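You operate a simulated robot arm through the tools that you are given. There is no shell and no other tool. Be economical: measure what you need, move in short steps, check, and stop when the job is done.

You run a simulated two-armed robot. Do the job below in one go: nothing can be reset, and whatever is moved stays where it is left.

JOB
Hold the blue bowl on the far end of the long table steady with one hand and put the green topper in it with the other.

The check looks at the end state, three seconds after you hand in, the way a careful person would. Anything else that was tipped, shoved, dropped, spilled or broken makes it a failure.

ROBOT AND FRAMES
Two 7-joint arms with two-finger parallel grippers on one trunk, on a base that drives. Base frame: it is fixed to the floor where the robot stands at the start and does not move with it; the origin is under the middle of the robot, x ahead of it, y to its left, z up; the surface under the hand at the start is at about z = 0.75. Lengths are in m, angles in rad, forces in N, time in s.
The left shoulder is at the start at [0.07, 0.134, 1.101], the right one opposite. With the tool pointing down near the work surface each hand reaches from about 0.1 to 0.64 m from the robot's upright axis, wherever it stands, measured 20 degrees to its own side. Payload 1.57 kg a hand.
The tool frame of a hand sits at the grasp point between the pads (the TCP): z along the fingers, y along the line on which they close. The tips reach 0.03 m beyond it. The gripper opens to 0.08 m. The fingers are 0.017 m wide and 0.012 m thick; the gripper's body (0.04 by 0.082 m) begins 0.08 m behind the TCP.
Orientation is that of the tool frame in the base frame, as [roll, pitch, yaw] about the fixed x, y, z axes, in that order (R = Rz(yaw) Ry(pitch) Rx(roll)). With the fingers straight down and closing along the base's y, the tool's x points along the base's -x, its y along +y and its z along -z.

CONTROLS
- The arms move only by the tool apply_moves. It takes "left_commands", "right_commands" or both (then of equal length, played together; a hand with none holds still); each is a list of rows, each a list of 6 numbers: the shift along the base's x, y, z in m, then the turn, a rotation vector about the base's x, y, z in degrees. In form: [[dx, dy, dz, ax, ay, az], ...]. A call has 1 to 8 rows; each row shifts and turns the commanded pose from where the row before left it. "left_jaw" and "right_jaw" are, for a hand that has rows, the opening in per cent of the stroke, from 0 (shut) to 100 (fully open), set as the call begins (left out, the last holds). Rows are played at 5 a second. More than 0.05 m and 0.15 rad between two rows, or a gripper value outside its range, and nothing of the call is played. Where a pose cannot be reached the arm comes as near as it can. A force on the tool above 40 N (or 10 N above the force at the start of the call, whichever is more), or a blocked arm, ends the call early, and 0.2 s more pass. Each finger travels about 0.153 m/s and halts on what it meets, pressing with about 33 N; the grip force reading is that of the motor and also rises with nothing between the fingers. The clock runs only during rows and for 0.2 s after the last one: add rows that do not move to give the fingers time. It gives the time, the measured TCP pose, the force on the tool (base axes), the opening and the grip force at its end, in the units of the frame above (readings bear some noise), with the torque about the TCP (base axes, N m) and any sound that the robot's microphone picked up, and new pictures: "views" is both (left out), scene, wrist or none (wrist: the cameras of the hands that moved).
- Cameras (640 x 400 px; columns grow to the right, rows downward): "scene" is now at [0.1218, 0.0462, 1.3248]; the picture's right is [0.53, -0.85, 0.00], its down [-0.53, -0.33, -0.78] and it looks along [0.66, 0.41, -0.63] (base axes); focal length 282 px, centre (320, 200). "left" rides on the left gripper at [0.072, 0.007, -0.122] in its tool frame; the picture's right is [-0.09, 1.00, 0.00], its down [-0.84, -0.08, -0.54] and it looks along [-0.54, -0.05, 0.84] (tool axes); focal length 238 px, centre (320, 200). "right" rides on the right gripper at [0.072, -0.007, -0.122] in its tool frame; the picture's right is [0.09, 1.00, 0.00], its down [-0.84, 0.08, -0.54] and it looks along [-0.54, 0.05, 0.84] (tool axes); focal length 238 px, centre (320, 200). There is no depth. A picture from a camera that has moved, and an enlarged one, comes with that camera's place and axes in the base frame and with its lens.
- raise_lower(by): slides the trunk up (or, below 0, down) by that many m; the arms and the scene camera ride with it, the base frame stays. It gives what a move gives, with no picture.
- base_move(legs): drives the robot by 1 to 6 legs, each [ahead, left, turn to the left] in m, m and rad, along the robot's own axes; the way and the turn of a leg run together, so that a leg with both is an arc; at most 1.5 m and 3.142 rad a leg. The arms and the cameras ride along, it lands a little off, and it stops where it bumps. It gives what a move gives, and a new picture of the scene camera.
- aim_head(pan, tilt): turns the head with the scene camera to pan (to the left, within 1.501 rad either way) and tilt (down, from -0.506 to 1.204), counted from straight ahead of the robot. It gives what a move gives, and a new picture of the scene camera.
- inspect(camera, box): a new picture of the part [left, top, right, bottom] of that camera's present view, enlarged. It takes no simulated time.
- close_job(): hands the job in; it is judged then, once.

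Work in short steps. Places have to be worked out from the pictures, the camera data and where the tool is seen: move nearer, look again, correct. Check each grasp and each placing, and mend what went wrong. You have 120 turns and 260 pictures in all, those below and enlarged ones among them. Open the grippers and draw the arms clear of the work before you hand the job in, unless the task says otherwise; then end with one line.

The tools are called as name(argument=value, ...) on one line, values as JSON. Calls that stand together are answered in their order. apply_moves: Moves the arms, as the interface text tells. Its arguments: {"type":"object","properties":{"left_commands":{"type":"array","items":{"type":"array","items":{"type":"number"}}},"left_jaw":{"type":"number"},"right_commands":{"type":"array","items":{"type":"array","items":{"type":"number"}}},"right_jaw":{"type":"number"},"views":{"type":"string","enum":["both","scene","wrist","none"]}},"required":[]} The other tools are called the same way: raise_lower (by) slides the trunk up or down; base_move (legs) drives the base; aim_head (pan, tilt) turns the head that bears the scene camera; inspect (camera, box) takes an enlarged picture of a part of a camera's view; close_job () hands the job in.

At the start:

```text
clock: 0.0
left_tool_pos: [0.2919, 0.3979, 1.0863]
left_tool_rot: [3.142, 0.001, 3.141]
left_wrist_force: [-0.5, -0.2, 0.6]
left_torque: [-0.01, -0.01, -0.02]
left_gripper_width: 0.0803
left_finger_force: 0.0
right_tool_pos: [0.3875, 0.0468, 1.0971]
right_tool_rot: [3.141, 0.001, -3.141]
right_wrist_force: [-0.1, 0.8, 0.7]
right_torque: [0.01, -0.03, 0.01]
right_gripper_width: 0.0798
right_finger_force: 0.0
trunk travel left (down, up): [-0.675, 0.265]
robot x, y, heading: [0.0002, -0.0002, -0.003]
head pan, tilt: [0.553, 0.681]
```

scene: 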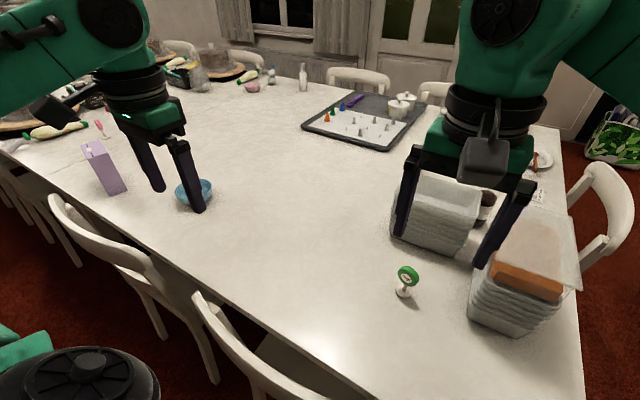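
right: 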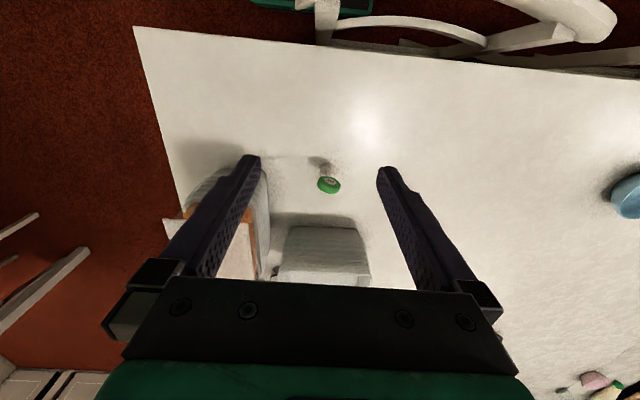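
left: 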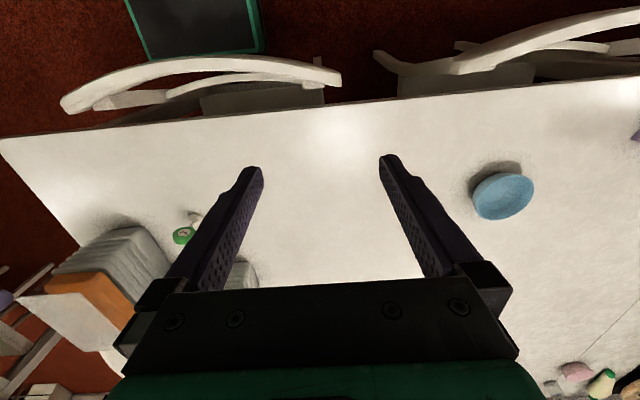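

The green topper seems to be near (0.54, 0.08) and a blue bowl near (0.52, 0.77). I'll look closer at both, and along the table for any other blue bowl.

inspect(camera="scene", box=[360, 230, 460, 310])

inspect(camera="scene", box=[0, 30, 320, 230])

inspect(camera="right", box=[260, 140, 400, 220])

inspect(camera="scene", box=[380, 70, 640, 350])

```text
5.00 times, centred on (410, 270) of scene
camera zoom: at [0.1218, 0.0462, 1.3248], right [0.53, -0.85, 0.0], down [-0.53, -0.33, -0.78], along [0.66, 0.41, -0.63], focal length 1409 px, centre (-130, -150)
```

zoom: 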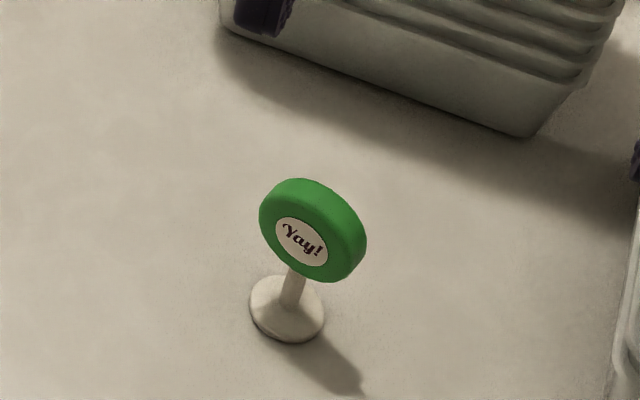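

```text
2.00 times, centred on (160, 130) of scene
camera zoom: at [0.1218, 0.0462, 1.3248], right [0.53, -0.85, 0.0], down [-0.53, -0.33, -0.78], along [0.66, 0.41, -0.63], focal length 563 px, centre (640, 340)
```

zoom: 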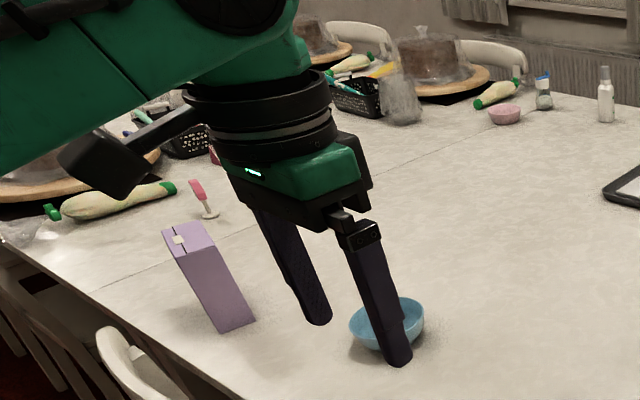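

```text
4.57 times, centred on (330, 180) of right
camera zoom: at [0.3145, 0.0393, 1.2182], right [-0.09, 1.0, 0.0], down [0.84, 0.08, 0.54], along [0.54, 0.05, -0.84], focal length 1090 px, centre (274, 291)
```

zoom: 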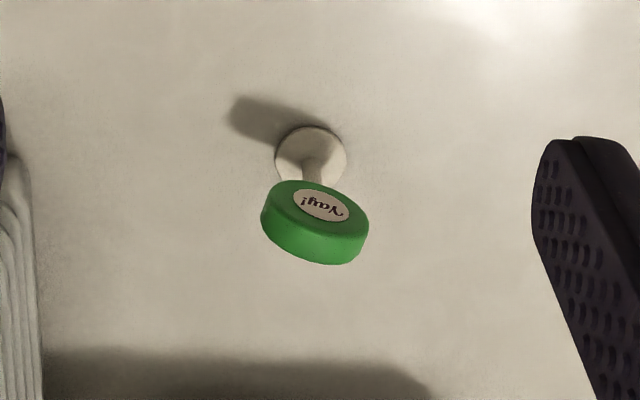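

```text
1.43 times, centred on (510, 210) of scene
camera zoom: at [0.1218, 0.0462, 1.3248], right [0.53, -0.85, 0.0], down [-0.53, -0.33, -0.78], along [0.66, 0.41, -0.63], focal length 402 px, centre (49, 186)
```

zoom: 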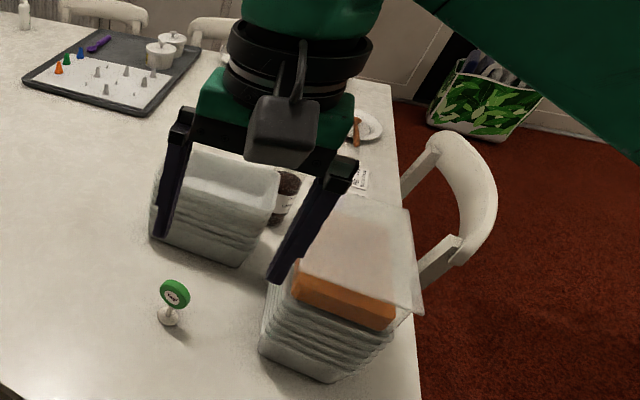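

Only one blue bowl is visible, near (0.52, 0.77). The topper base is near (0.536, 0.078) and its green disc is centred near (0.541, 0.079, 0.81), with the face toward -x. I'll pinch the disc across its thickness, so I'm moving the right hand above it and turning it about 90°.

apply_moves(right_commands=[[0.019, 0.004, 0, 0, 0, 8.4], [0.019, 0.004, 0, 0, 0, 8.4], [0.019, 0.004, 0, 0, 0, 8.4], [0.019, 0.004, 0, 0, 0, 8.4], [0.019, 0.004, 0, 0, 0, 8.4], [0.019, 0.004, 0, 0, 0, 8.4], [0.019, 0.004, 0, 0, 0, 8.4], [0.019, 0.004, 0, 0, 0, 8.4]], views="both")

```text
clock: 1.8
left_tool_pos: [0.292, 0.3977, 1.0875]
left_tool_rot: [-3.141, -0.001, 3.14]
left_wrist_force: [-0.6, 0.5, 0.3]
left_torque: [0.01, 0.01, -0.03]
left_gripper_width: 0.08
left_finger_force: 0.1
right_tool_pos: [0.3607, 0.0552, 1.0646]
right_tool_rot: [-3.136, 0.005, -1.983]
right_wrist_force: [0.1, -0.6, -0.4]
right_torque: [0.0, -0.02, -0.02]
right_gripper_width: 0.08
right_finger_force: 0.0
right hand out of reach, approached as far as the arm can: row 5, 6, 7, 8
trunk travel left (down, up): [-0.675, 0.265]
robot x, y, heading: [-0.0011, 0.0019, 0.002]
head pan, tilt: [0.553, 0.681]
camera scene: at [0.121, 0.0456, 1.3249], right [0.53, -0.85, 0.0], down [-0.53, -0.33, -0.78], along [0.66, 0.41, -0.63], focal length 282 px, centre (320, 200)
camera right: at [0.3358, -0.0139, 1.1844], right [-0.95, 0.31, -0.01], down [0.26, 0.8, 0.55], along [0.18, 0.52, -0.84], focal length 238 px, centre (320, 200)
```

scene: 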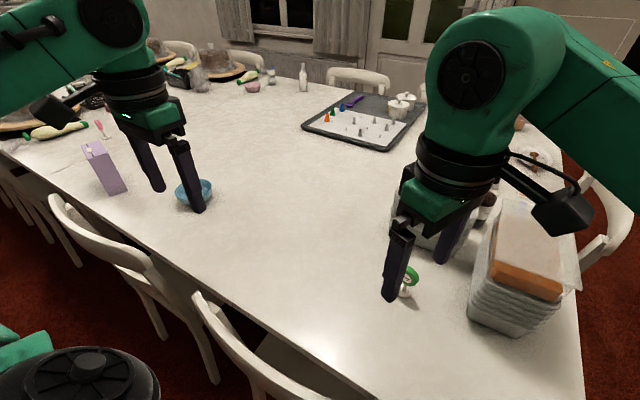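
right: 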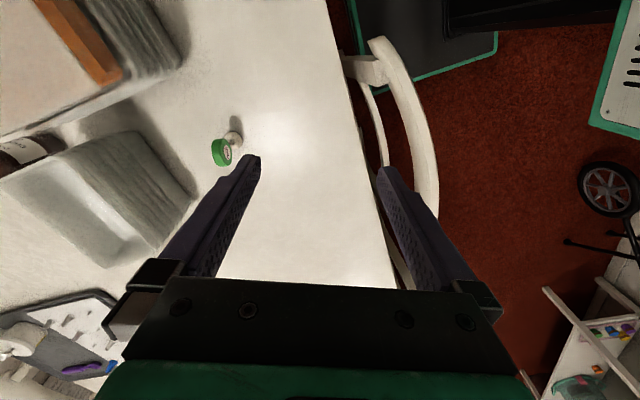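

The arm can't reach that spot this high up. The commanded pose is already above the topper, so I'll lower it and finish the turn.

apply_moves(right_commands=[[0, 0, -0.04, 0, 0, 7.5], [0, 0, -0.04, 0, 0, 7.5], [0, 0, -0.04, 0, 0, 7.5], [0, 0, -0.02, 0, 0, 0], [0, 0, 0, 0, 0, 0]])

```text
clock: 3.0
left_tool_pos: [0.292, 0.3981, 1.086]
left_tool_rot: [-3.141, 0.001, 3.141]
left_wrist_force: [-0.9, -0.1, -0.6]
left_torque: [-0.04, -0.04, 0.01]
left_gripper_width: 0.0798
left_finger_force: 0.0
right_tool_pos: [0.3048, 0.0319, 1.0292]
right_tool_rot: [-3.125, 0.008, -1.762]
right_wrist_force: [-0.1, 0.3, 0.1]
right_torque: [-0.02, 0.02, -0.01]
right_gripper_width: 0.0802
right_finger_force: 0.1
right hand out of reach, approached as far as the arm can: row 1, 2, 3
trunk travel left (down, up): [-0.675, 0.265]
robot x, y, heading: [0.0015, -0.0012, -0.001]
head pan, tilt: [0.553, 0.681]
camera scene: at [0.1217, 0.0462, 1.3248], right [0.53, -0.85, 0.0], down [-0.53, -0.33, -0.78], along [0.66, 0.41, -0.63], focal length 282 px, centre (320, 200)
camera right: at [0.2951, -0.0409, 1.1499], right [-1.0, 0.1, -0.02], down [0.07, 0.83, 0.55], along [0.07, 0.54, -0.84], focal length 238 px, centre (320, 200)
```

scene: 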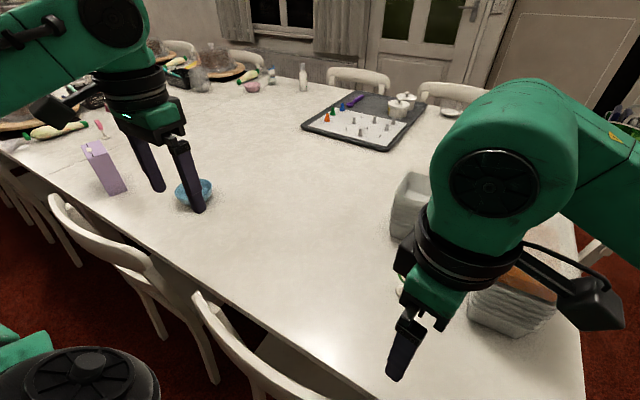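
right: 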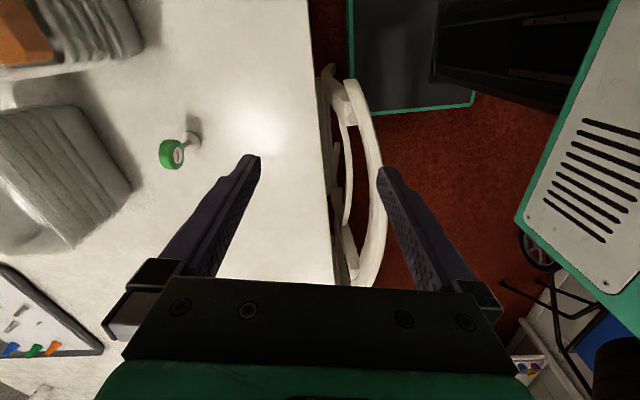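

A yaw of +90° isn't reachable at this spot. I'll turn the hand back to closing along y and grip the disc across its diameter of about 45 mm.

apply_moves(right_commands=[[0, 0, 0, 0, 0, -8.4], [0, 0, 0, 0, 0, -8.4], [0, 0, 0, 0, 0, -8.4], [0, 0, 0, 0, 0, -8.4], [0, 0, 0, 0, 0, -8.4], [0, 0, 0, 0, 0, -8.4], [0, 0, 0, 0, 0, -8.4], [0, 0, 0, 0, 0, -8.4]], views="none")

```text
clock: 4.8
left_tool_pos: [0.2926, 0.3961, 1.0861]
left_tool_rot: [3.141, 0.002, -3.141]
left_wrist_force: [-0.2, 0.1, 0.1]
left_torque: [0.05, -0.01, 0.02]
left_gripper_width: 0.0801
left_finger_force: 0.1
right_tool_pos: [0.3039, 0.0322, 1.0296]
right_tool_rot: [-3.127, 0.009, -2.935]
right_wrist_force: [0.2, 0.1, -0.4]
right_torque: [-0.02, -0.01, -0.02]
right_gripper_width: 0.08
right_finger_force: 0.1
trunk travel left (down, up): [-0.675, 0.265]
robot x, y, heading: [0.0018, 0.003, -0.003]
head pan, tilt: [0.553, 0.681]
```

The command now follows the actual pose. I'm moving forward and down toward the topper for a closer look, finishing the yaw as I go.

apply_moves(right_commands=[[0.033, 0.0094, -0.02, 0, 0, -2.4], [0.033, 0.0094, -0.02, 0, 0, -2.4], [0.033, 0.0094, -0.02, 0, 0, -2.4], [0.033, 0.0094, -0.02, 0, 0, -2.4], [0.033, 0.0094, -0.02, 0, 0, -2.2]])

```text
clock: 6.0
left_tool_pos: [0.2927, 0.3977, 1.086]
left_tool_rot: [-3.141, 0.0, -3.141]
left_wrist_force: [0.5, 1.1, -0.6]
left_torque: [-0.01, 0.03, 0.0]
left_gripper_width: 0.0802
left_finger_force: 0.0
right_tool_pos: [0.4672, 0.0811, 0.9267]
right_tool_rot: [-3.124, 0.009, -3.138]
right_wrist_force: [-0.2, 0.4, -0.4]
right_torque: [0.0, 0.01, -0.01]
right_gripper_width: 0.0799
right_finger_force: 0.1
trunk travel left (down, up): [-0.675, 0.265]
robot x, y, heading: [0.0004, -0.0013, 0.004]
head pan, tilt: [0.553, 0.681]
camera scene: at [0.1228, 0.0472, 1.3246], right [0.53, -0.85, 0.0], down [-0.54, -0.33, -0.78], along [0.66, 0.41, -0.63], focal length 282 px, centre (320, 200)
camera right: at [0.3946, 0.0747, 1.0487], right [-0.09, 1.0, -0.02], down [0.83, 0.09, 0.55], along [0.55, 0.04, -0.84], focal length 238 px, centre (320, 200)
```

scene: 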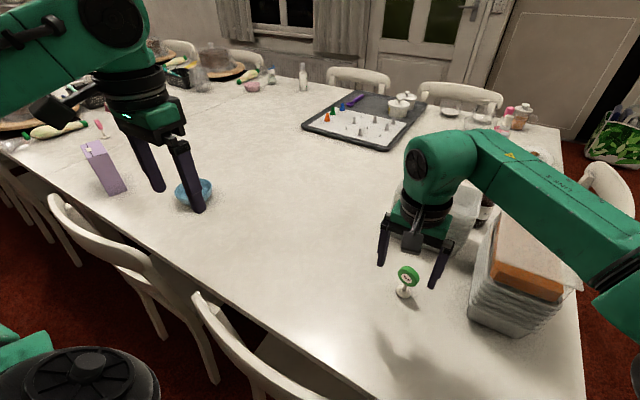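
right: 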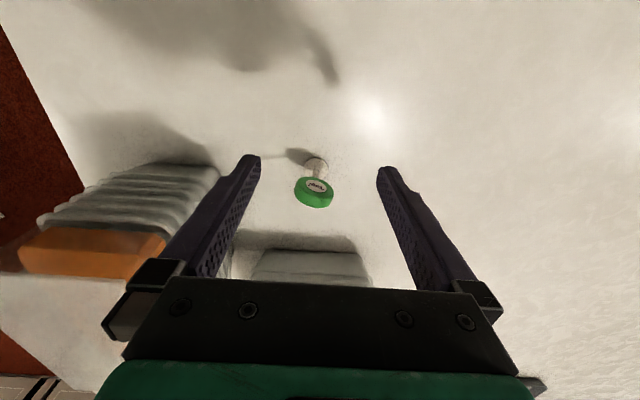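

inspect(camera="right", box=[260, 140, 380, 215])

inspect(camera="scene", box=[360, 210, 480, 310])

```text
5.33 times, centred on (320, 178) of right
camera zoom: at [0.3946, 0.0747, 1.0487], right [-0.09, 1.0, -0.02], down [0.83, 0.09, 0.55], along [0.55, 0.04, -0.84], focal length 1271 px, centre (320, 320)
```

zoom: 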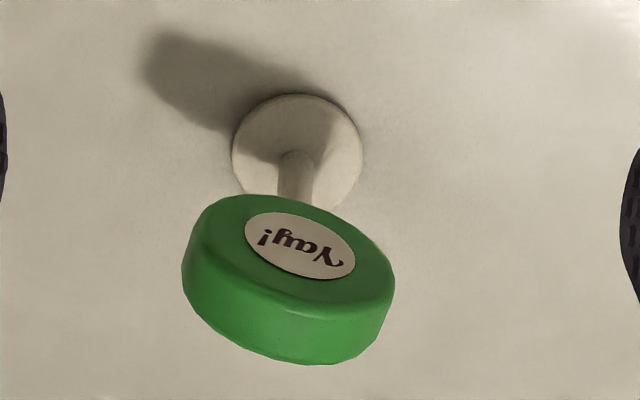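

```text
4.00 times, centred on (420, 260) of scene
camera zoom: at [0.1228, 0.0472, 1.3246], right [0.53, -0.85, 0.0], down [-0.54, -0.33, -0.78], along [0.66, 0.41, -0.63], focal length 1127 px, centre (-80, -40)
```

zoom: 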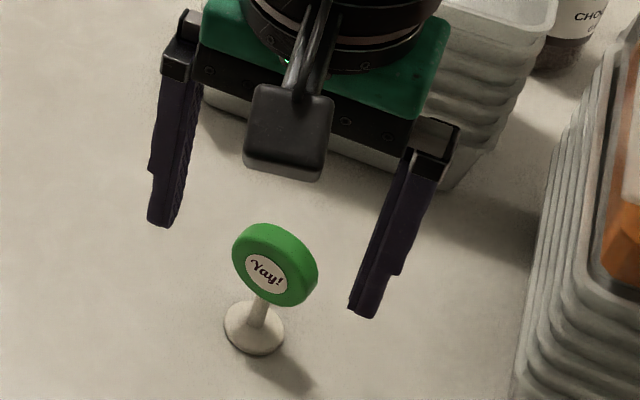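

The disc centre is at about (0.539, 0.079, 0.812), and its plane is turned roughly -12° from y. I'm aligning the yaw over it and descending part of the way.

apply_moves(right_commands=[[0.036, -0.001, 0, 0, 0, -6], [0.036, -0.001, 0, 0, 0, -6], [0, 0, -0.03, 0, 0, 0], [0, 0, 0, 0, 0, 0]])

```text
clock: 7.0
left_tool_pos: [0.2912, 0.3971, 1.0861]
left_tool_rot: [-3.141, 0.0, -3.141]
left_wrist_force: [-0.8, -0.7, -0.7]
left_torque: [0.02, -0.01, 0.01]
left_gripper_width: 0.0802
left_finger_force: 0.0
right_tool_pos: [0.5332, 0.0743, 0.8996]
right_tool_rot: [-3.127, 0.006, 2.934]
right_wrist_force: [-0.1, -0.3, -0.1]
right_torque: [-0.01, -0.01, -0.02]
right_gripper_width: 0.0799
right_finger_force: 0.0
right hand out of reach, approached as far as the arm can: row 2
trunk travel left (down, up): [-0.675, 0.265]
robot x, y, heading: [-0.0007, 0.0017, -0.005]
head pan, tilt: [0.553, 0.681]
camera scene: at [0.1217, 0.0469, 1.3248], right [0.53, -0.85, 0.0], down [-0.53, -0.33, -0.78], along [0.66, 0.41, -0.63], focal length 282 px, centre (320, 200)
camera right: at [0.4601, 0.0848, 1.0212], right [0.11, 0.99, -0.02], down [0.83, -0.09, 0.55], along [0.54, -0.08, -0.84], focal length 238 px, centre (320, 200)
```

scene: 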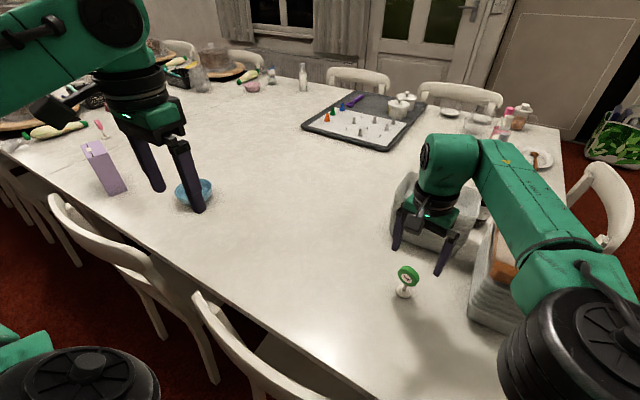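
right: 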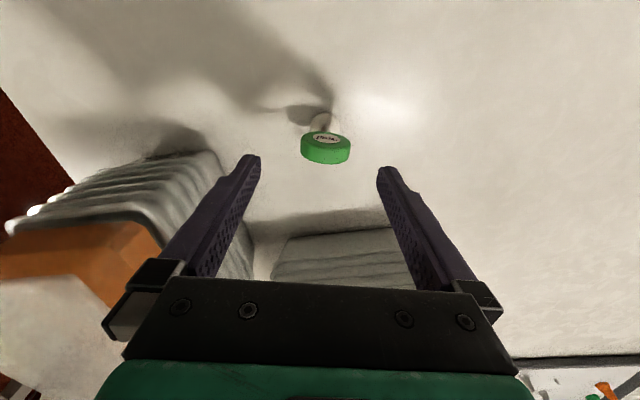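

The disc measures at (0.541, 0.077). I'm correcting by +7 mm and +4 mm and going down to TCP z of about 0.825.

apply_moves(right_commands=[[0.007, 0.004, -0.025, 0, 0, 0], [0, 0, -0.025, 0, 0, 0], [0, 0, -0.025, 0, 0, 0], [0, 0, 0, 0, 0, 0]])

```text
clock: 8.0
left_tool_pos: [0.2913, 0.3972, 1.0864]
left_tool_rot: [3.141, -0.001, -3.141]
left_wrist_force: [-0.2, 0.0, 1.0]
left_torque: [-0.02, 0.0, 0.02]
left_gripper_width: 0.08
left_finger_force: 0.0
right_tool_pos: [0.5315, 0.0728, 0.8323]
right_tool_rot: [-3.125, 0.009, 2.933]
right_wrist_force: [0.7, -0.5, -0.4]
right_torque: [0.02, 0.01, -0.02]
right_gripper_width: 0.08
right_finger_force: 0.0
right hand out of reach, approached as far as the arm can: row 1, 2
trunk travel left (down, up): [-0.675, 0.265]
robot x, y, heading: [0.0012, -0.002, -0.008]
head pan, tilt: [0.553, 0.681]
camera scene: at [0.1219, 0.0462, 1.3248], right [0.53, -0.85, 0.0], down [-0.53, -0.33, -0.78], along [0.66, 0.41, -0.63], focal length 282 px, centre (320, 200)
camera right: at [0.4579, 0.0823, 0.952], right [0.11, 0.99, -0.02], down [0.83, -0.09, 0.55], along [0.54, -0.08, -0.84], focal length 238 px, centre (320, 200)
```

scene: 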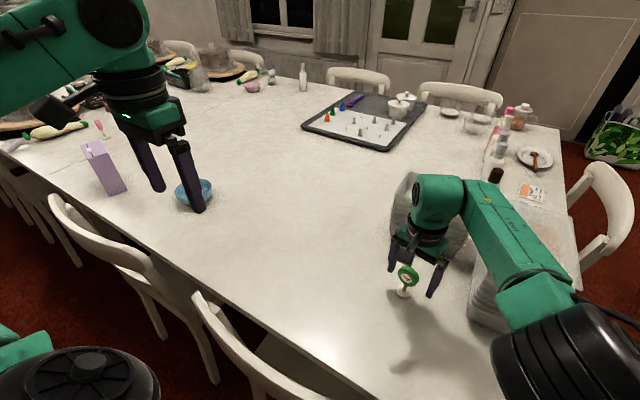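
right: 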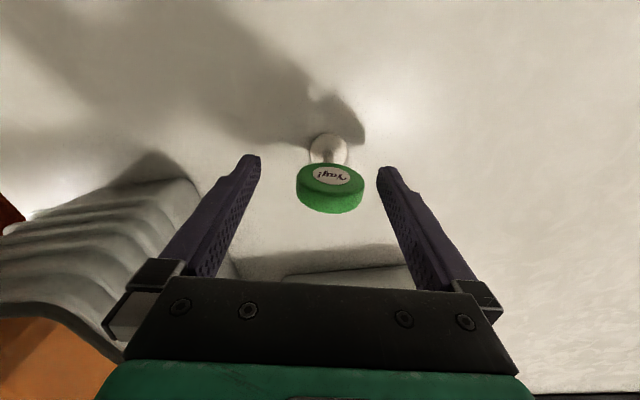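

The arm is at its reach limit, about 8 mm short. I'll lift the hand and shift the base 7 cm left, the way it has to go anyway, so the shoulder is closer.

apply_moves(right_commands=[[-0.005, 0, 0.045, 0, 0, 0], [-0.01, 0, 0.045, 0, 0, 0]], views="none")

base_move(legs=[[0, 0.08, 0]])

```text
clock: 8.6
left_tool_pos: [0.2907, 0.3966, 1.0871]
left_tool_rot: [-3.141, 0.003, -3.141]
left_wrist_force: [-0.2, 0.7, -0.4]
left_torque: [0.04, -0.02, 0.01]
left_gripper_width: 0.0801
left_finger_force: 0.0
right_tool_pos: [0.515, 0.0719, 0.9242]
right_tool_rot: [-3.124, 0.008, 2.937]
right_wrist_force: [-0.2, 0.1, 0.8]
right_torque: [-0.04, -0.03, 0.0]
right_gripper_width: 0.08
right_finger_force: 0.1
trunk travel left (down, up): [-0.675, 0.265]
robot x, y, heading: [-0.0034, -0.0006, 0.007]
head pan, tilt: [0.553, 0.681]
```

```text
clock: 9.7
left_tool_pos: [0.2919, 0.477, 1.0864]
left_tool_rot: [3.139, 0.0, 3.141]
left_wrist_force: [0.5, 0.3, -0.1]
left_torque: [0.0, 0.02, 0.02]
left_gripper_width: 0.08
left_finger_force: 0.1
right_tool_pos: [0.5153, 0.1523, 0.9227]
right_tool_rot: [-3.125, 0.009, 2.935]
right_wrist_force: [0.0, -0.3, -0.2]
right_torque: [0.0, -0.01, 0.03]
right_gripper_width: 0.0799
right_finger_force: 0.0
trunk travel left (down, up): [-0.675, 0.265]
robot x, y, heading: [-0.001, 0.0788, -0.001]
head pan, tilt: [0.553, 0.681]
camera scene: at [0.1217, 0.1253, 1.3248], right [0.53, -0.85, 0.0], down [-0.53, -0.33, -0.78], along [0.66, 0.41, -0.63], focal length 282 px, centre (320, 200)
```

scene: 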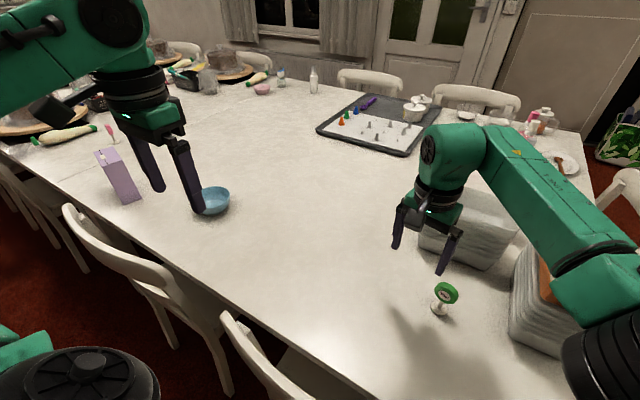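

The base moved cleanly. Now the right hand goes back over the topper at (0.541, 0.078) and partway down.

apply_moves(right_commands=[[0.013, -0.037, 0, 0, 0, 0], [0.013, -0.037, 0, 0, 0, 0], [0, 0, -0.045, 0, 0, 0], [0, 0, 0, 0, 0, 0]], views="wrist")

```text
clock: 10.7
left_tool_pos: [0.2912, 0.4764, 1.0868]
left_tool_rot: [3.14, -0.001, -3.14]
left_wrist_force: [-0.5, -0.3, -0.7]
left_torque: [0.01, 0.01, 0.01]
left_gripper_width: 0.08
left_finger_force: 0.1
right_tool_pos: [0.5432, 0.0772, 0.8761]
right_tool_rot: [-3.127, 0.006, 2.933]
right_wrist_force: [0.3, -0.1, 0.2]
right_torque: [-0.01, -0.02, -0.06]
right_gripper_width: 0.0801
right_finger_force: 0.1
trunk travel left (down, up): [-0.675, 0.265]
robot x, y, heading: [-0.0019, 0.0806, -0.001]
head pan, tilt: [0.553, 0.681]
camera right: at [0.4689, 0.0874, 0.9974], right [0.12, 0.99, -0.02], down [0.83, -0.09, 0.55], along [0.54, -0.08, -0.84], focal length 238 px, centre (320, 200)
```

right: 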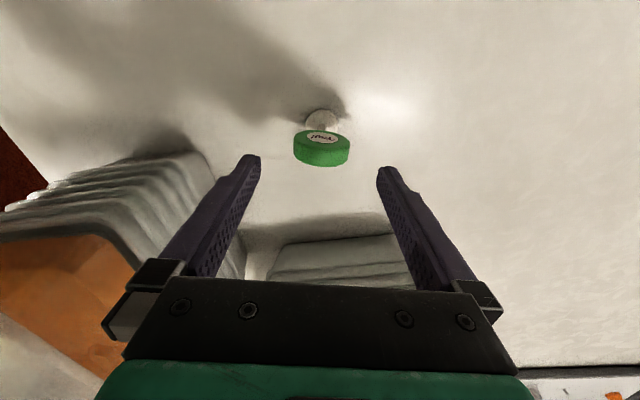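

The disc is at (0.540, 0.077), well between the fingers. I'm going down to z 0.825 and keeping the jaw open.

apply_moves(right_commands=[[-0.002, 0, -0.026, 0, 0, 0], [0, 0, -0.026, 0, 0, 0], [0, 0, 0, 0, 0, 0]])

inspect(camera="right", box=[230, 130, 410, 250])

inspect(camera="scene", box=[380, 210, 500, 330])

```text
clock: 11.5
left_tool_pos: [0.2919, 0.4774, 1.087]
left_tool_rot: [3.141, 0.001, 3.141]
left_wrist_force: [0.2, 1.1, 0.2]
left_torque: [-0.01, 0.0, -0.01]
left_gripper_width: 0.0799
left_finger_force: 0.0
right_tool_pos: [0.5395, 0.0771, 0.8254]
right_tool_rot: [-3.127, 0.01, 2.934]
right_wrist_force: [-0.2, 0.2, -0.1]
right_torque: [-0.01, -0.02, 0.0]
right_gripper_width: 0.0801
right_finger_force: 0.0
trunk travel left (down, up): [-0.675, 0.265]
robot x, y, heading: [0.0012, 0.0827, -0.0]
head pan, tilt: [0.553, 0.681]
camera scene: at [0.1216, 0.1265, 1.3248], right [0.53, -0.85, 0.0], down [-0.53, -0.33, -0.78], along [0.66, 0.41, -0.63], focal length 282 px, centre (320, 200)
camera right: at [0.4677, 0.0873, 0.9463], right [0.12, 0.99, -0.02], down [0.83, -0.09, 0.55], along [0.54, -0.08, -0.84], focal length 238 px, centre (320, 200)
```

scene: 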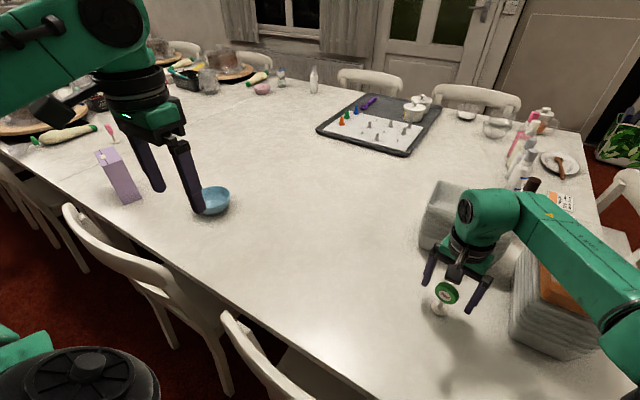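
right: 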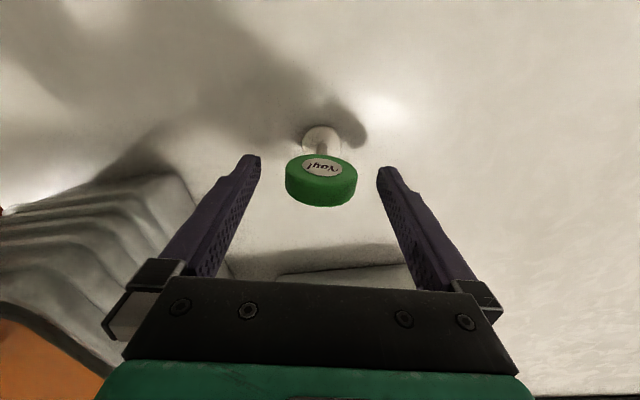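

```text
3.33 times, centred on (320, 190) of right
camera zoom: at [0.4677, 0.0873, 0.9463], right [0.12, 0.99, -0.02], down [0.83, -0.09, 0.55], along [0.54, -0.08, -0.84], focal length 794 px, centre (320, 233)
```

zoom: 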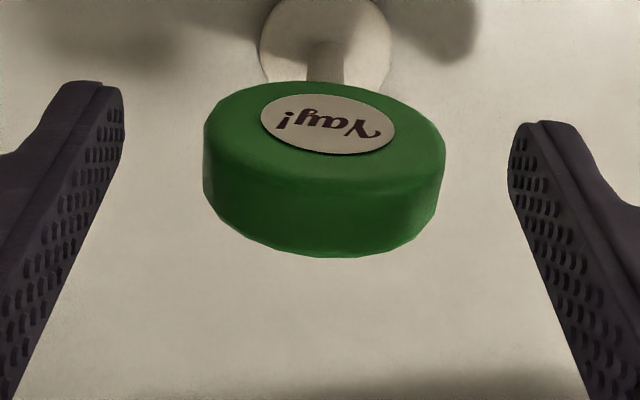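

```text
3.33 times, centred on (440, 270) of scene
camera zoom: at [0.1216, 0.1265, 1.3248], right [0.53, -0.85, 0.0], down [-0.53, -0.33, -0.78], along [0.66, 0.41, -0.63], focal length 939 px, centre (-80, -33)
```

zoom: 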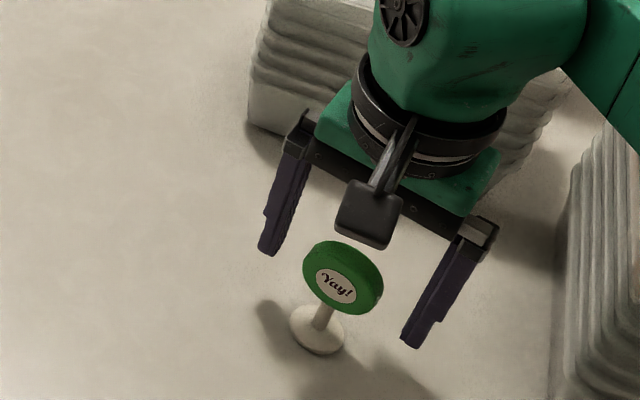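

The disc is centred between the pads to within a few mm. I'll trim the yaw by -5° and close.

apply_moves(right_commands=[[0, 0, 0, 0, 0, -5], [0, 0, 0, 0, 0, 0]], views="none")

apply_moves(right_commands=[[0, 0, 0, 0, 0, 0], [0, 0, 0, 0, 0, 0], [0, 0, 0, 0, 0, 0], [0, 0, 0, 0, 0, 0]], right_jaw=0)

```text
clock: 12.1
left_tool_pos: [0.2918, 0.4774, 1.0865]
left_tool_rot: [-3.141, -0.002, -3.141]
left_wrist_force: [-0.4, 0.4, 0.0]
left_torque: [0.02, 0.02, -0.01]
left_gripper_width: 0.0799
left_finger_force: 0.1
right_tool_pos: [0.541, 0.0778, 0.8275]
right_tool_rot: [-3.127, 0.009, 2.846]
right_wrist_force: [-0.9, -0.4, -0.4]
right_torque: [-0.01, -0.02, -0.03]
right_gripper_width: 0.0802
right_finger_force: 0.0
trunk travel left (down, up): [-0.675, 0.265]
robot x, y, heading: [-0.0, 0.0825, 0.0]
head pan, tilt: [0.553, 0.681]
```

```text
clock: 13.1
left_tool_pos: [0.2922, 0.4773, 1.0857]
left_tool_rot: [3.141, 0.001, -3.14]
left_wrist_force: [0.3, -0.5, -0.3]
left_torque: [0.01, 0.02, -0.03]
left_gripper_width: 0.0801
left_finger_force: 0.1
right_tool_pos: [0.5411, 0.076, 0.8264]
right_tool_rot: [-3.127, 0.01, 2.847]
right_wrist_force: [0.0, 0.2, -0.1]
right_torque: [0.02, 0.02, -0.03]
right_gripper_width: 0.0438
right_finger_force: 32.9
trunk travel left (down, up): [-0.675, 0.265]
robot x, y, heading: [-0.0014, 0.0828, 0.001]
head pan, tilt: [0.553, 0.681]
camera scene: at [0.1219, 0.1263, 1.3248], right [0.53, -0.85, 0.0], down [-0.53, -0.33, -0.78], along [0.66, 0.41, -0.63], focal length 282 px, centre (320, 200)
camera right: at [0.4692, 0.0936, 0.9468], right [0.2, 0.98, -0.02], down [0.82, -0.16, 0.55], along [0.53, -0.12, -0.84], focal length 238 px, centre (320, 200)
```

scene: 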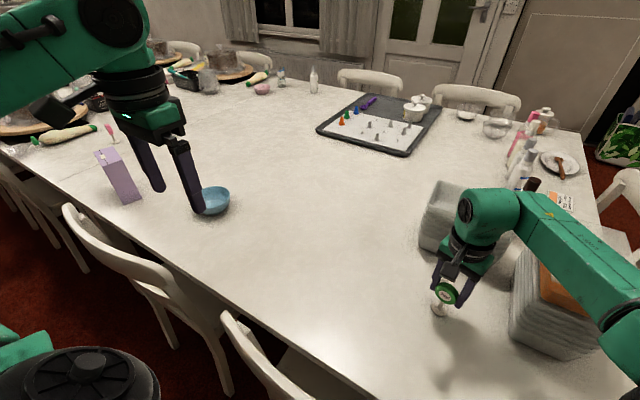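
right: 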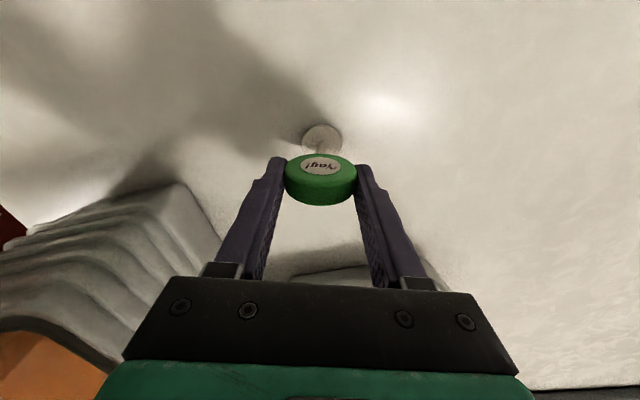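

Gripped at 43.8 mm, the disc's diameter. I'm lifting and drawing back a little, to carry it during the drive.

apply_moves(right_commands=[[0, 0, 0.03, 0, 0, 0], [0, 0, 0.04, 0, 0, 0], [-0.02, 0.01, 0.04, 0, 0, 0], [-0.03, 0.01, 0.03, 0, 0, 0], [-0.03, 0.01, 0.0, 0, 0, 0]])

inspect(camera="right", box=[230, 130, 410, 250])

aim_head(pan=1.0, tilt=0.9)

```text
clock: 14.3
left_tool_pos: [0.2922, 0.4779, 1.0861]
left_tool_rot: [-3.141, 0.0, -3.141]
left_wrist_force: [0.5, 0.2, -0.7]
left_torque: [0.01, -0.02, -0.02]
left_gripper_width: 0.0797
left_finger_force: 0.0
right_tool_pos: [0.4591, 0.1098, 0.9661]
right_tool_rot: [-3.126, 0.01, 2.849]
right_wrist_force: [-0.8, -0.1, 0.6]
right_torque: [-0.01, 0.02, 0.01]
right_gripper_width: 0.0
right_finger_force: 21.5
trunk travel left (down, up): [-0.675, 0.265]
robot x, y, heading: [0.0015, 0.078, 0.003]
head pan, tilt: [0.553, 0.681]
camera scene: at [0.1215, 0.1263, 1.3248], right [0.53, -0.85, 0.0], down [-0.53, -0.33, -0.78], along [0.66, 0.41, -0.63], focal length 282 px, centre (320, 200)
camera right: at [0.3875, 0.1261, 1.0862], right [0.2, 0.98, -0.02], down [0.82, -0.16, 0.55], along [0.53, -0.12, -0.84], focal length 238 px, centre (320, 200)
```

scene: 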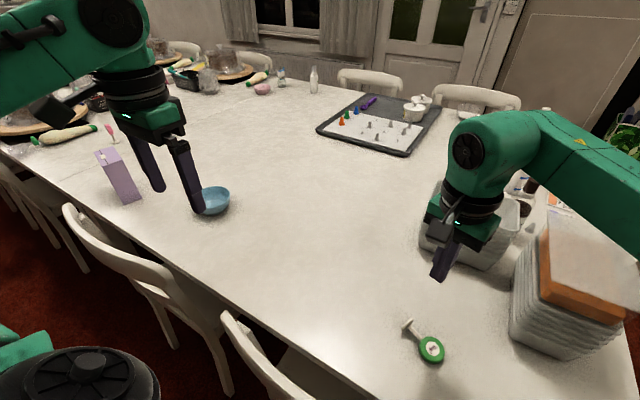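
right: 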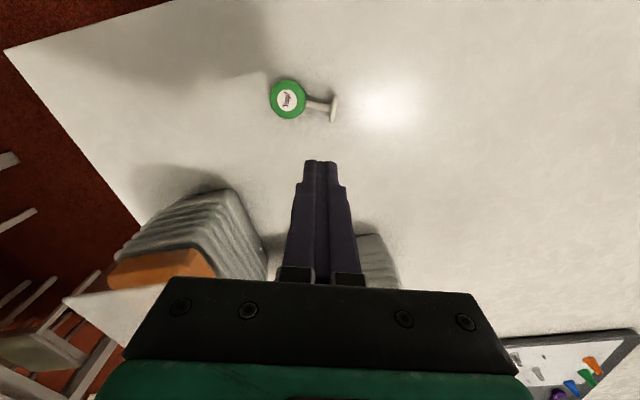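

```text
3.33 times, centred on (320, 190) of right
camera zoom: at [0.3875, 0.1261, 1.0862], right [0.2, 0.98, -0.02], down [0.82, -0.16, 0.55], along [0.53, -0.12, -0.84], focal length 794 px, centre (320, 233)
```

zoom: 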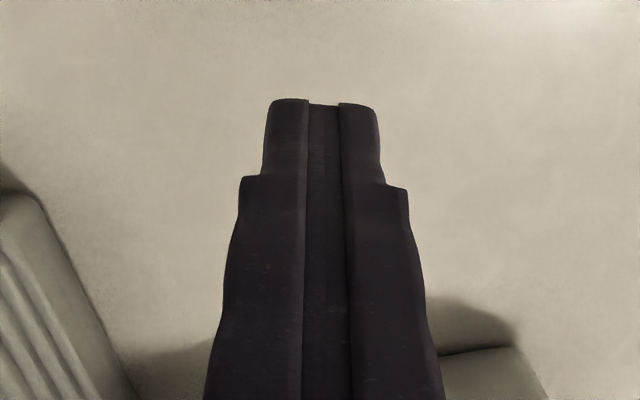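

```text
clock: 15.2
left_tool_pos: [0.2917, 0.476, 1.0867]
left_tool_rot: [-3.141, 0.0, -3.141]
left_wrist_force: [0.1, -0.3, 0.1]
left_torque: [0.01, -0.01, 0.04]
left_gripper_width: 0.0798
left_finger_force: 0.0
right_tool_pos: [0.4601, 0.1094, 0.9639]
right_tool_rot: [-3.126, 0.01, 2.846]
right_wrist_force: [-0.4, 0.0, -0.5]
right_torque: [0.02, -0.02, 0.0]
right_gripper_width: 0.0
right_finger_force: 21.2
trunk travel left (down, up): [-0.675, 0.265]
robot x, y, heading: [-0.0001, 0.0806, -0.0]
head pan, tilt: [1.0, 0.901]
camera scene: at [0.0898, 0.1447, 1.3069], right [0.84, -0.54, 0.0], down [-0.42, -0.66, -0.62], along [0.34, 0.52, -0.78], focal length 282 px, centre (320, 200)
```

scene: 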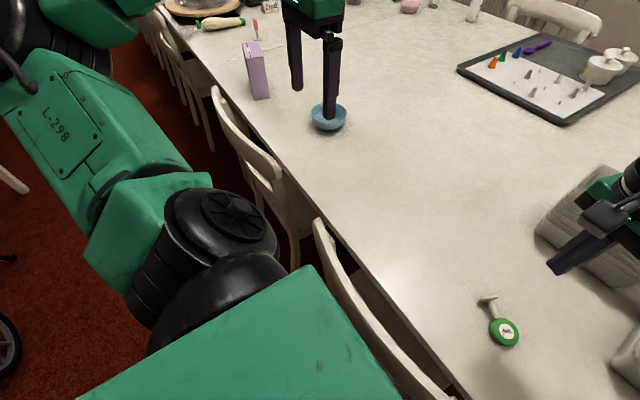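

The topper slipped out during the lift. It's now lying on the table near (0.44, 0.09), still well away from the edge. I'll look closely and plan to pinch its stem, between the disc and the base, where it can't slip off.

inspect(camera="right", box=[250, 65, 370, 140])

inspect(camera="scene", box=[440, 270, 560, 370])

```text
5.33 times, centred on (310, 102) of right
camera zoom: at [0.3885, 0.1259, 1.0857], right [0.2, 0.98, -0.02], down [0.82, -0.16, 0.55], along [0.53, -0.12, -0.84], focal length 1271 px, centre (373, 720)
```

zoom: 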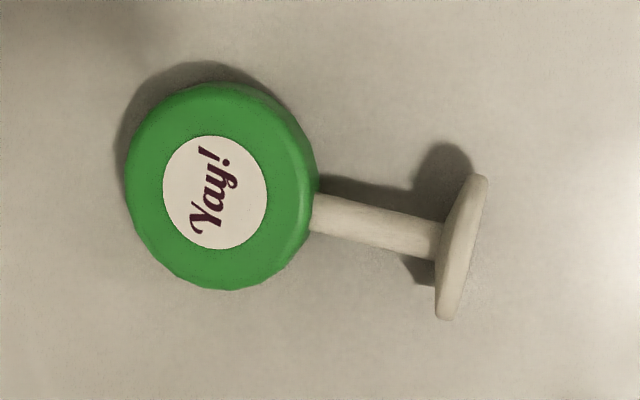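

```text
4.00 times, centred on (500, 320) of scene
camera zoom: at [0.0898, 0.1447, 1.3069], right [0.84, -0.54, 0.0], down [-0.42, -0.66, -0.62], along [0.34, 0.52, -0.78], focal length 1127 px, centre (-400, -280)
```

zoom: 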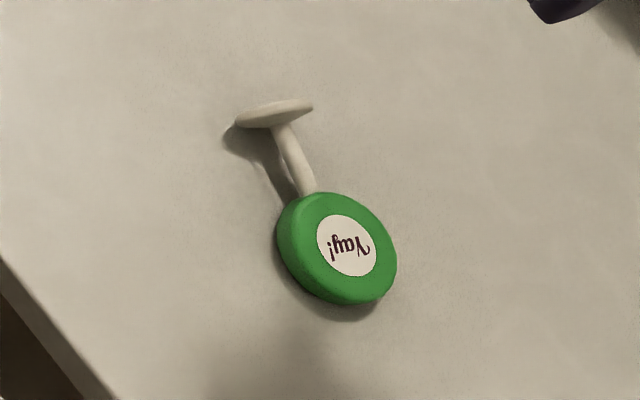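

The stem's midpoint is near (0.453, 0.109), running at about 66° from x. I'm turning the hand about +83° above it so the jaw closes across the stem, opening to 50%.

apply_moves(right_commands=[[-0.004, 0, 0, 0, 0, 8.3], [-0.003, 0, 0, 0, 0, 8.3], [0, 0, 0, 0, 0, 8.3], [0, 0, 0, 0, 0, 8.3], [0, 0, 0, 0, 0, 8.3], [0, 0, 0, 0, 0, 8.3], [0, 0, 0, 0, 0, 8.3], [0, 0, 0, 0, 0, 8.3]], right_jaw=45, views="none")

apply_moves(right_commands=[[0, 0, 0, 0, 0, 8.3], [0, 0, 0, 0, 0, 8.3], [0, 0, 0, 0, 0, 0]])

```text
clock: 17.0
left_tool_pos: [0.291, 0.4774, 1.0869]
left_tool_rot: [-3.142, -0.001, -3.141]
left_wrist_force: [0.5, -0.1, -0.5]
left_torque: [0.04, 0.0, -0.04]
left_gripper_width: 0.08
left_finger_force: 0.0
right_tool_pos: [0.4533, 0.1087, 0.9664]
right_tool_rot: [-3.125, 0.009, -2.324]
right_wrist_force: [-0.8, -0.7, 0.4]
right_torque: [0.0, 0.02, 0.0]
right_gripper_width: 0.036
right_finger_force: 0.1
trunk travel left (down, up): [-0.675, 0.265]
robot x, y, heading: [-0.001, 0.0802, 0.001]
head pan, tilt: [1.0, 0.901]
```

```text
clock: 17.8
left_tool_pos: [0.2916, 0.4776, 1.0857]
left_tool_rot: [3.141, 0.0, 3.141]
left_wrist_force: [0.4, 0.0, -1.1]
left_torque: [-0.02, 0.0, 0.01]
left_gripper_width: 0.0802
left_finger_force: 0.0
right_tool_pos: [0.4539, 0.1087, 0.9652]
right_tool_rot: [-3.125, 0.007, -2.325]
right_wrist_force: [0.7, 0.2, 0.6]
right_torque: [0.0, 0.0, 0.04]
right_gripper_width: 0.0358
right_finger_force: 0.1
right hand out of reach, approached as far as the arm can: row 1, 2
trunk travel left (down, up): [-0.675, 0.265]
robot x, y, heading: [0.0028, 0.0799, 0.0]
head pan, tilt: [1.0, 0.901]
camera scene: at [0.0897, 0.1447, 1.3069], right [0.84, -0.54, 0.0], down [-0.42, -0.66, -0.62], along [0.34, 0.52, -0.78], focal length 282 px, centre (320, 200)
camera right: at [0.4067, 0.0523, 1.0864], right [-0.79, 0.62, -0.02], down [0.51, 0.67, 0.55], along [0.35, 0.42, -0.84], focal length 238 px, centre (320, 200)
```

scene: 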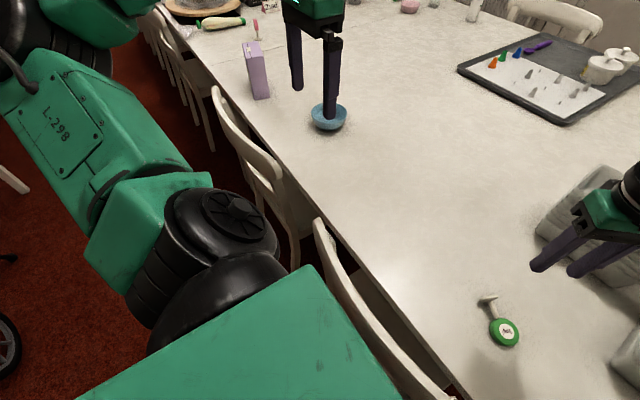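
right: 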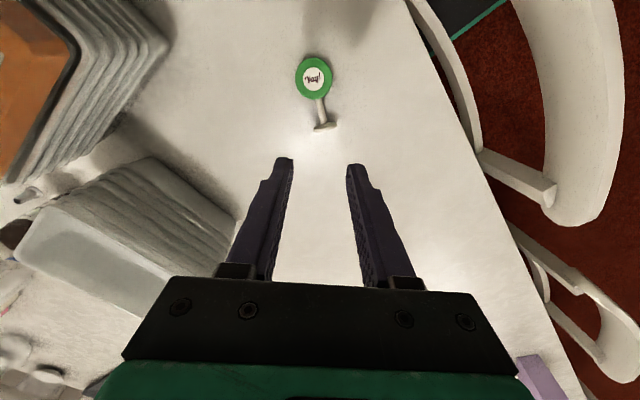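

The yaw stopped about 18° short of perpendicular. I'll descend some and ask for the rest there, where the arm has more freedom.

apply_moves(right_commands=[[0, 0, -0.04, 0, 0, 0], [0, 0, -0.04, 0, 0, 4], [0, 0, 0, 0, 0, 6], [0, 0, 0, 0, 0, 8]])

```text
clock: 18.8
left_tool_pos: [0.2918, 0.4769, 1.0869]
left_tool_rot: [-3.141, -0.001, 3.14]
left_wrist_force: [0.6, -1.0, -0.1]
left_torque: [0.03, 0.03, -0.01]
left_gripper_width: 0.0798
left_finger_force: 0.0
right_tool_pos: [0.4522, 0.109, 0.8944]
right_tool_rot: [-3.125, 0.009, -2.271]
right_wrist_force: [-0.1, 0.0, -0.2]
right_torque: [-0.03, -0.01, 0.0]
right_gripper_width: 0.0357
right_finger_force: 0.0
right hand out of reach, approached as far as the arm can: row 2, 3, 4
trunk travel left (down, up): [-0.675, 0.265]
robot x, y, heading: [-0.0019, 0.0827, -0.004]
head pan, tilt: [1.0, 0.901]
camera scene: at [0.09, 0.1447, 1.3069], right [0.84, -0.54, 0.0], down [-0.42, -0.66, -0.62], along [0.34, 0.52, -0.78], focal length 282 px, centre (320, 200)
camera right: at [0.4085, 0.0497, 1.0163], right [-0.82, 0.57, -0.02], down [0.47, 0.69, 0.55], along [0.33, 0.44, -0.84], focal length 238 px, centre (320, 200)
```

scene: 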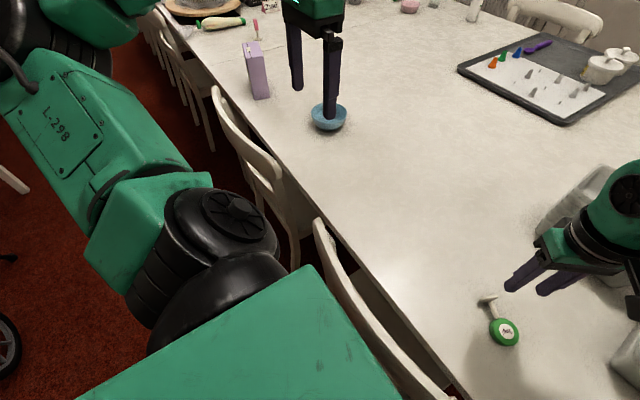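
right: 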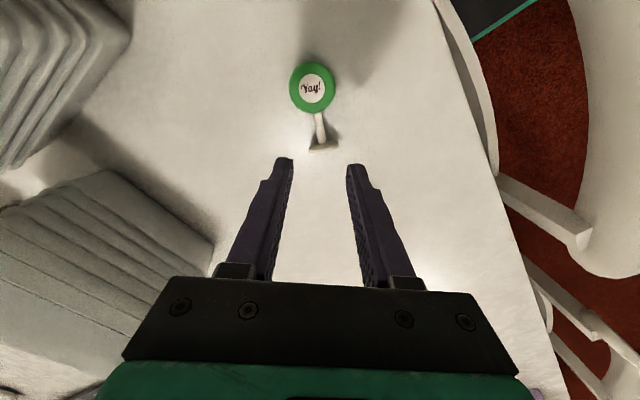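

The remaining skew is about 17°, and the stem should align itself to the pads as they close. I'm moving to (0.456, 0.109) and lowering to z 0.80.

apply_moves(right_commands=[[0.004, 0, -0.03, 0, 0, 0], [0, 0, -0.03, 0, 0, 0], [0, 0, -0.03, 0, 0, 0], [0, 0, 0, 0, 0, 0]])

inspect(camera="right", box=[240, 100, 400, 220])

inspect(camera="scene", box=[430, 250, 590, 370])

```text
clock: 19.8
left_tool_pos: [0.2911, 0.4766, 1.0862]
left_tool_rot: [3.141, 0.001, 3.141]
left_wrist_force: [-0.1, -0.6, 0.0]
left_torque: [0.02, -0.01, 0.0]
left_gripper_width: 0.0803
left_finger_force: 0.0
right_tool_pos: [0.4526, 0.1096, 0.8345]
right_tool_rot: [-3.126, 0.007, -2.274]
right_wrist_force: [0.5, -0.1, 0.1]
right_torque: [0.01, -0.01, 0.02]
right_gripper_width: 0.0359
right_finger_force: 0.0
right hand out of reach, approached as far as the arm can: row 1
trunk travel left (down, up): [-0.675, 0.265]
robot x, y, heading: [0.0025, 0.0806, -0.005]
head pan, tilt: [1.0, 0.901]
camera scene: at [0.0895, 0.1446, 1.3069], right [0.84, -0.54, 0.0], down [-0.42, -0.66, -0.62], along [0.34, 0.52, -0.78], focal length 282 px, centre (320, 200)
camera right: at [0.4079, 0.0507, 0.9557], right [-0.82, 0.57, -0.02], down [0.47, 0.69, 0.55], along [0.33, 0.44, -0.84], focal length 238 px, centre (320, 200)
```

scene: 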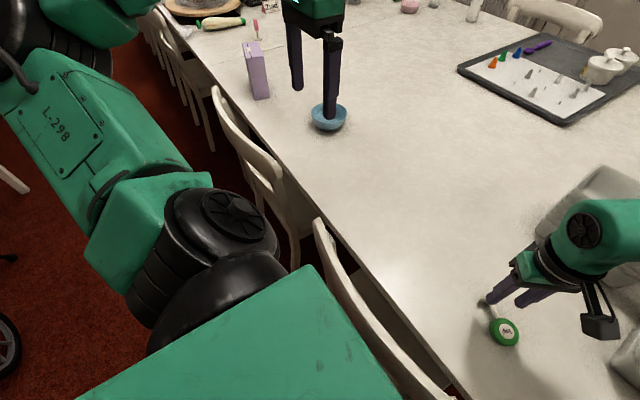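
right: 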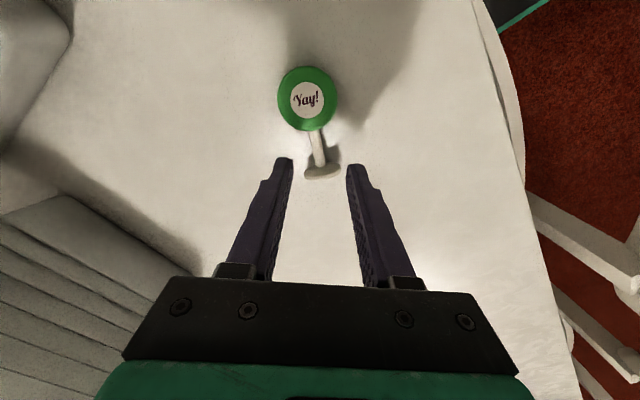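

```text
3.33 times, centred on (320, 160) of right
camera zoom: at [0.4079, 0.0507, 0.9557], right [-0.82, 0.57, -0.02], down [0.47, 0.69, 0.55], along [0.33, 0.44, -0.84], focal length 794 px, centre (320, 333)
```

zoom: 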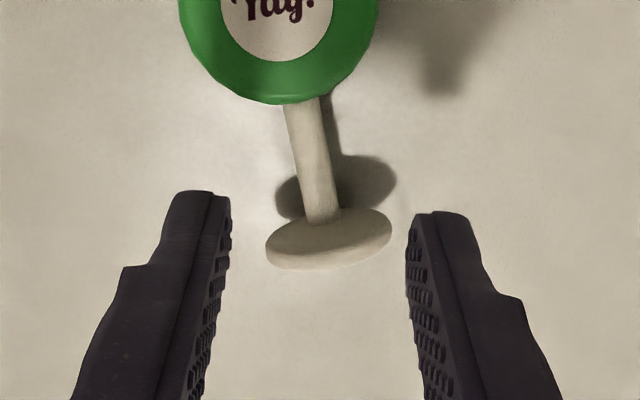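

```text
3.33 times, centred on (510, 310) of scene
camera zoom: at [0.0895, 0.1446, 1.3069], right [0.84, -0.54, 0.0], down [-0.42, -0.66, -0.62], along [0.34, 0.52, -0.78], focal length 939 px, centre (-313, -167)
```

zoom: 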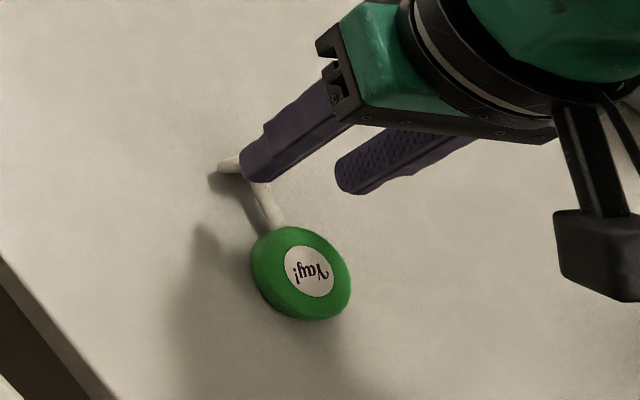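

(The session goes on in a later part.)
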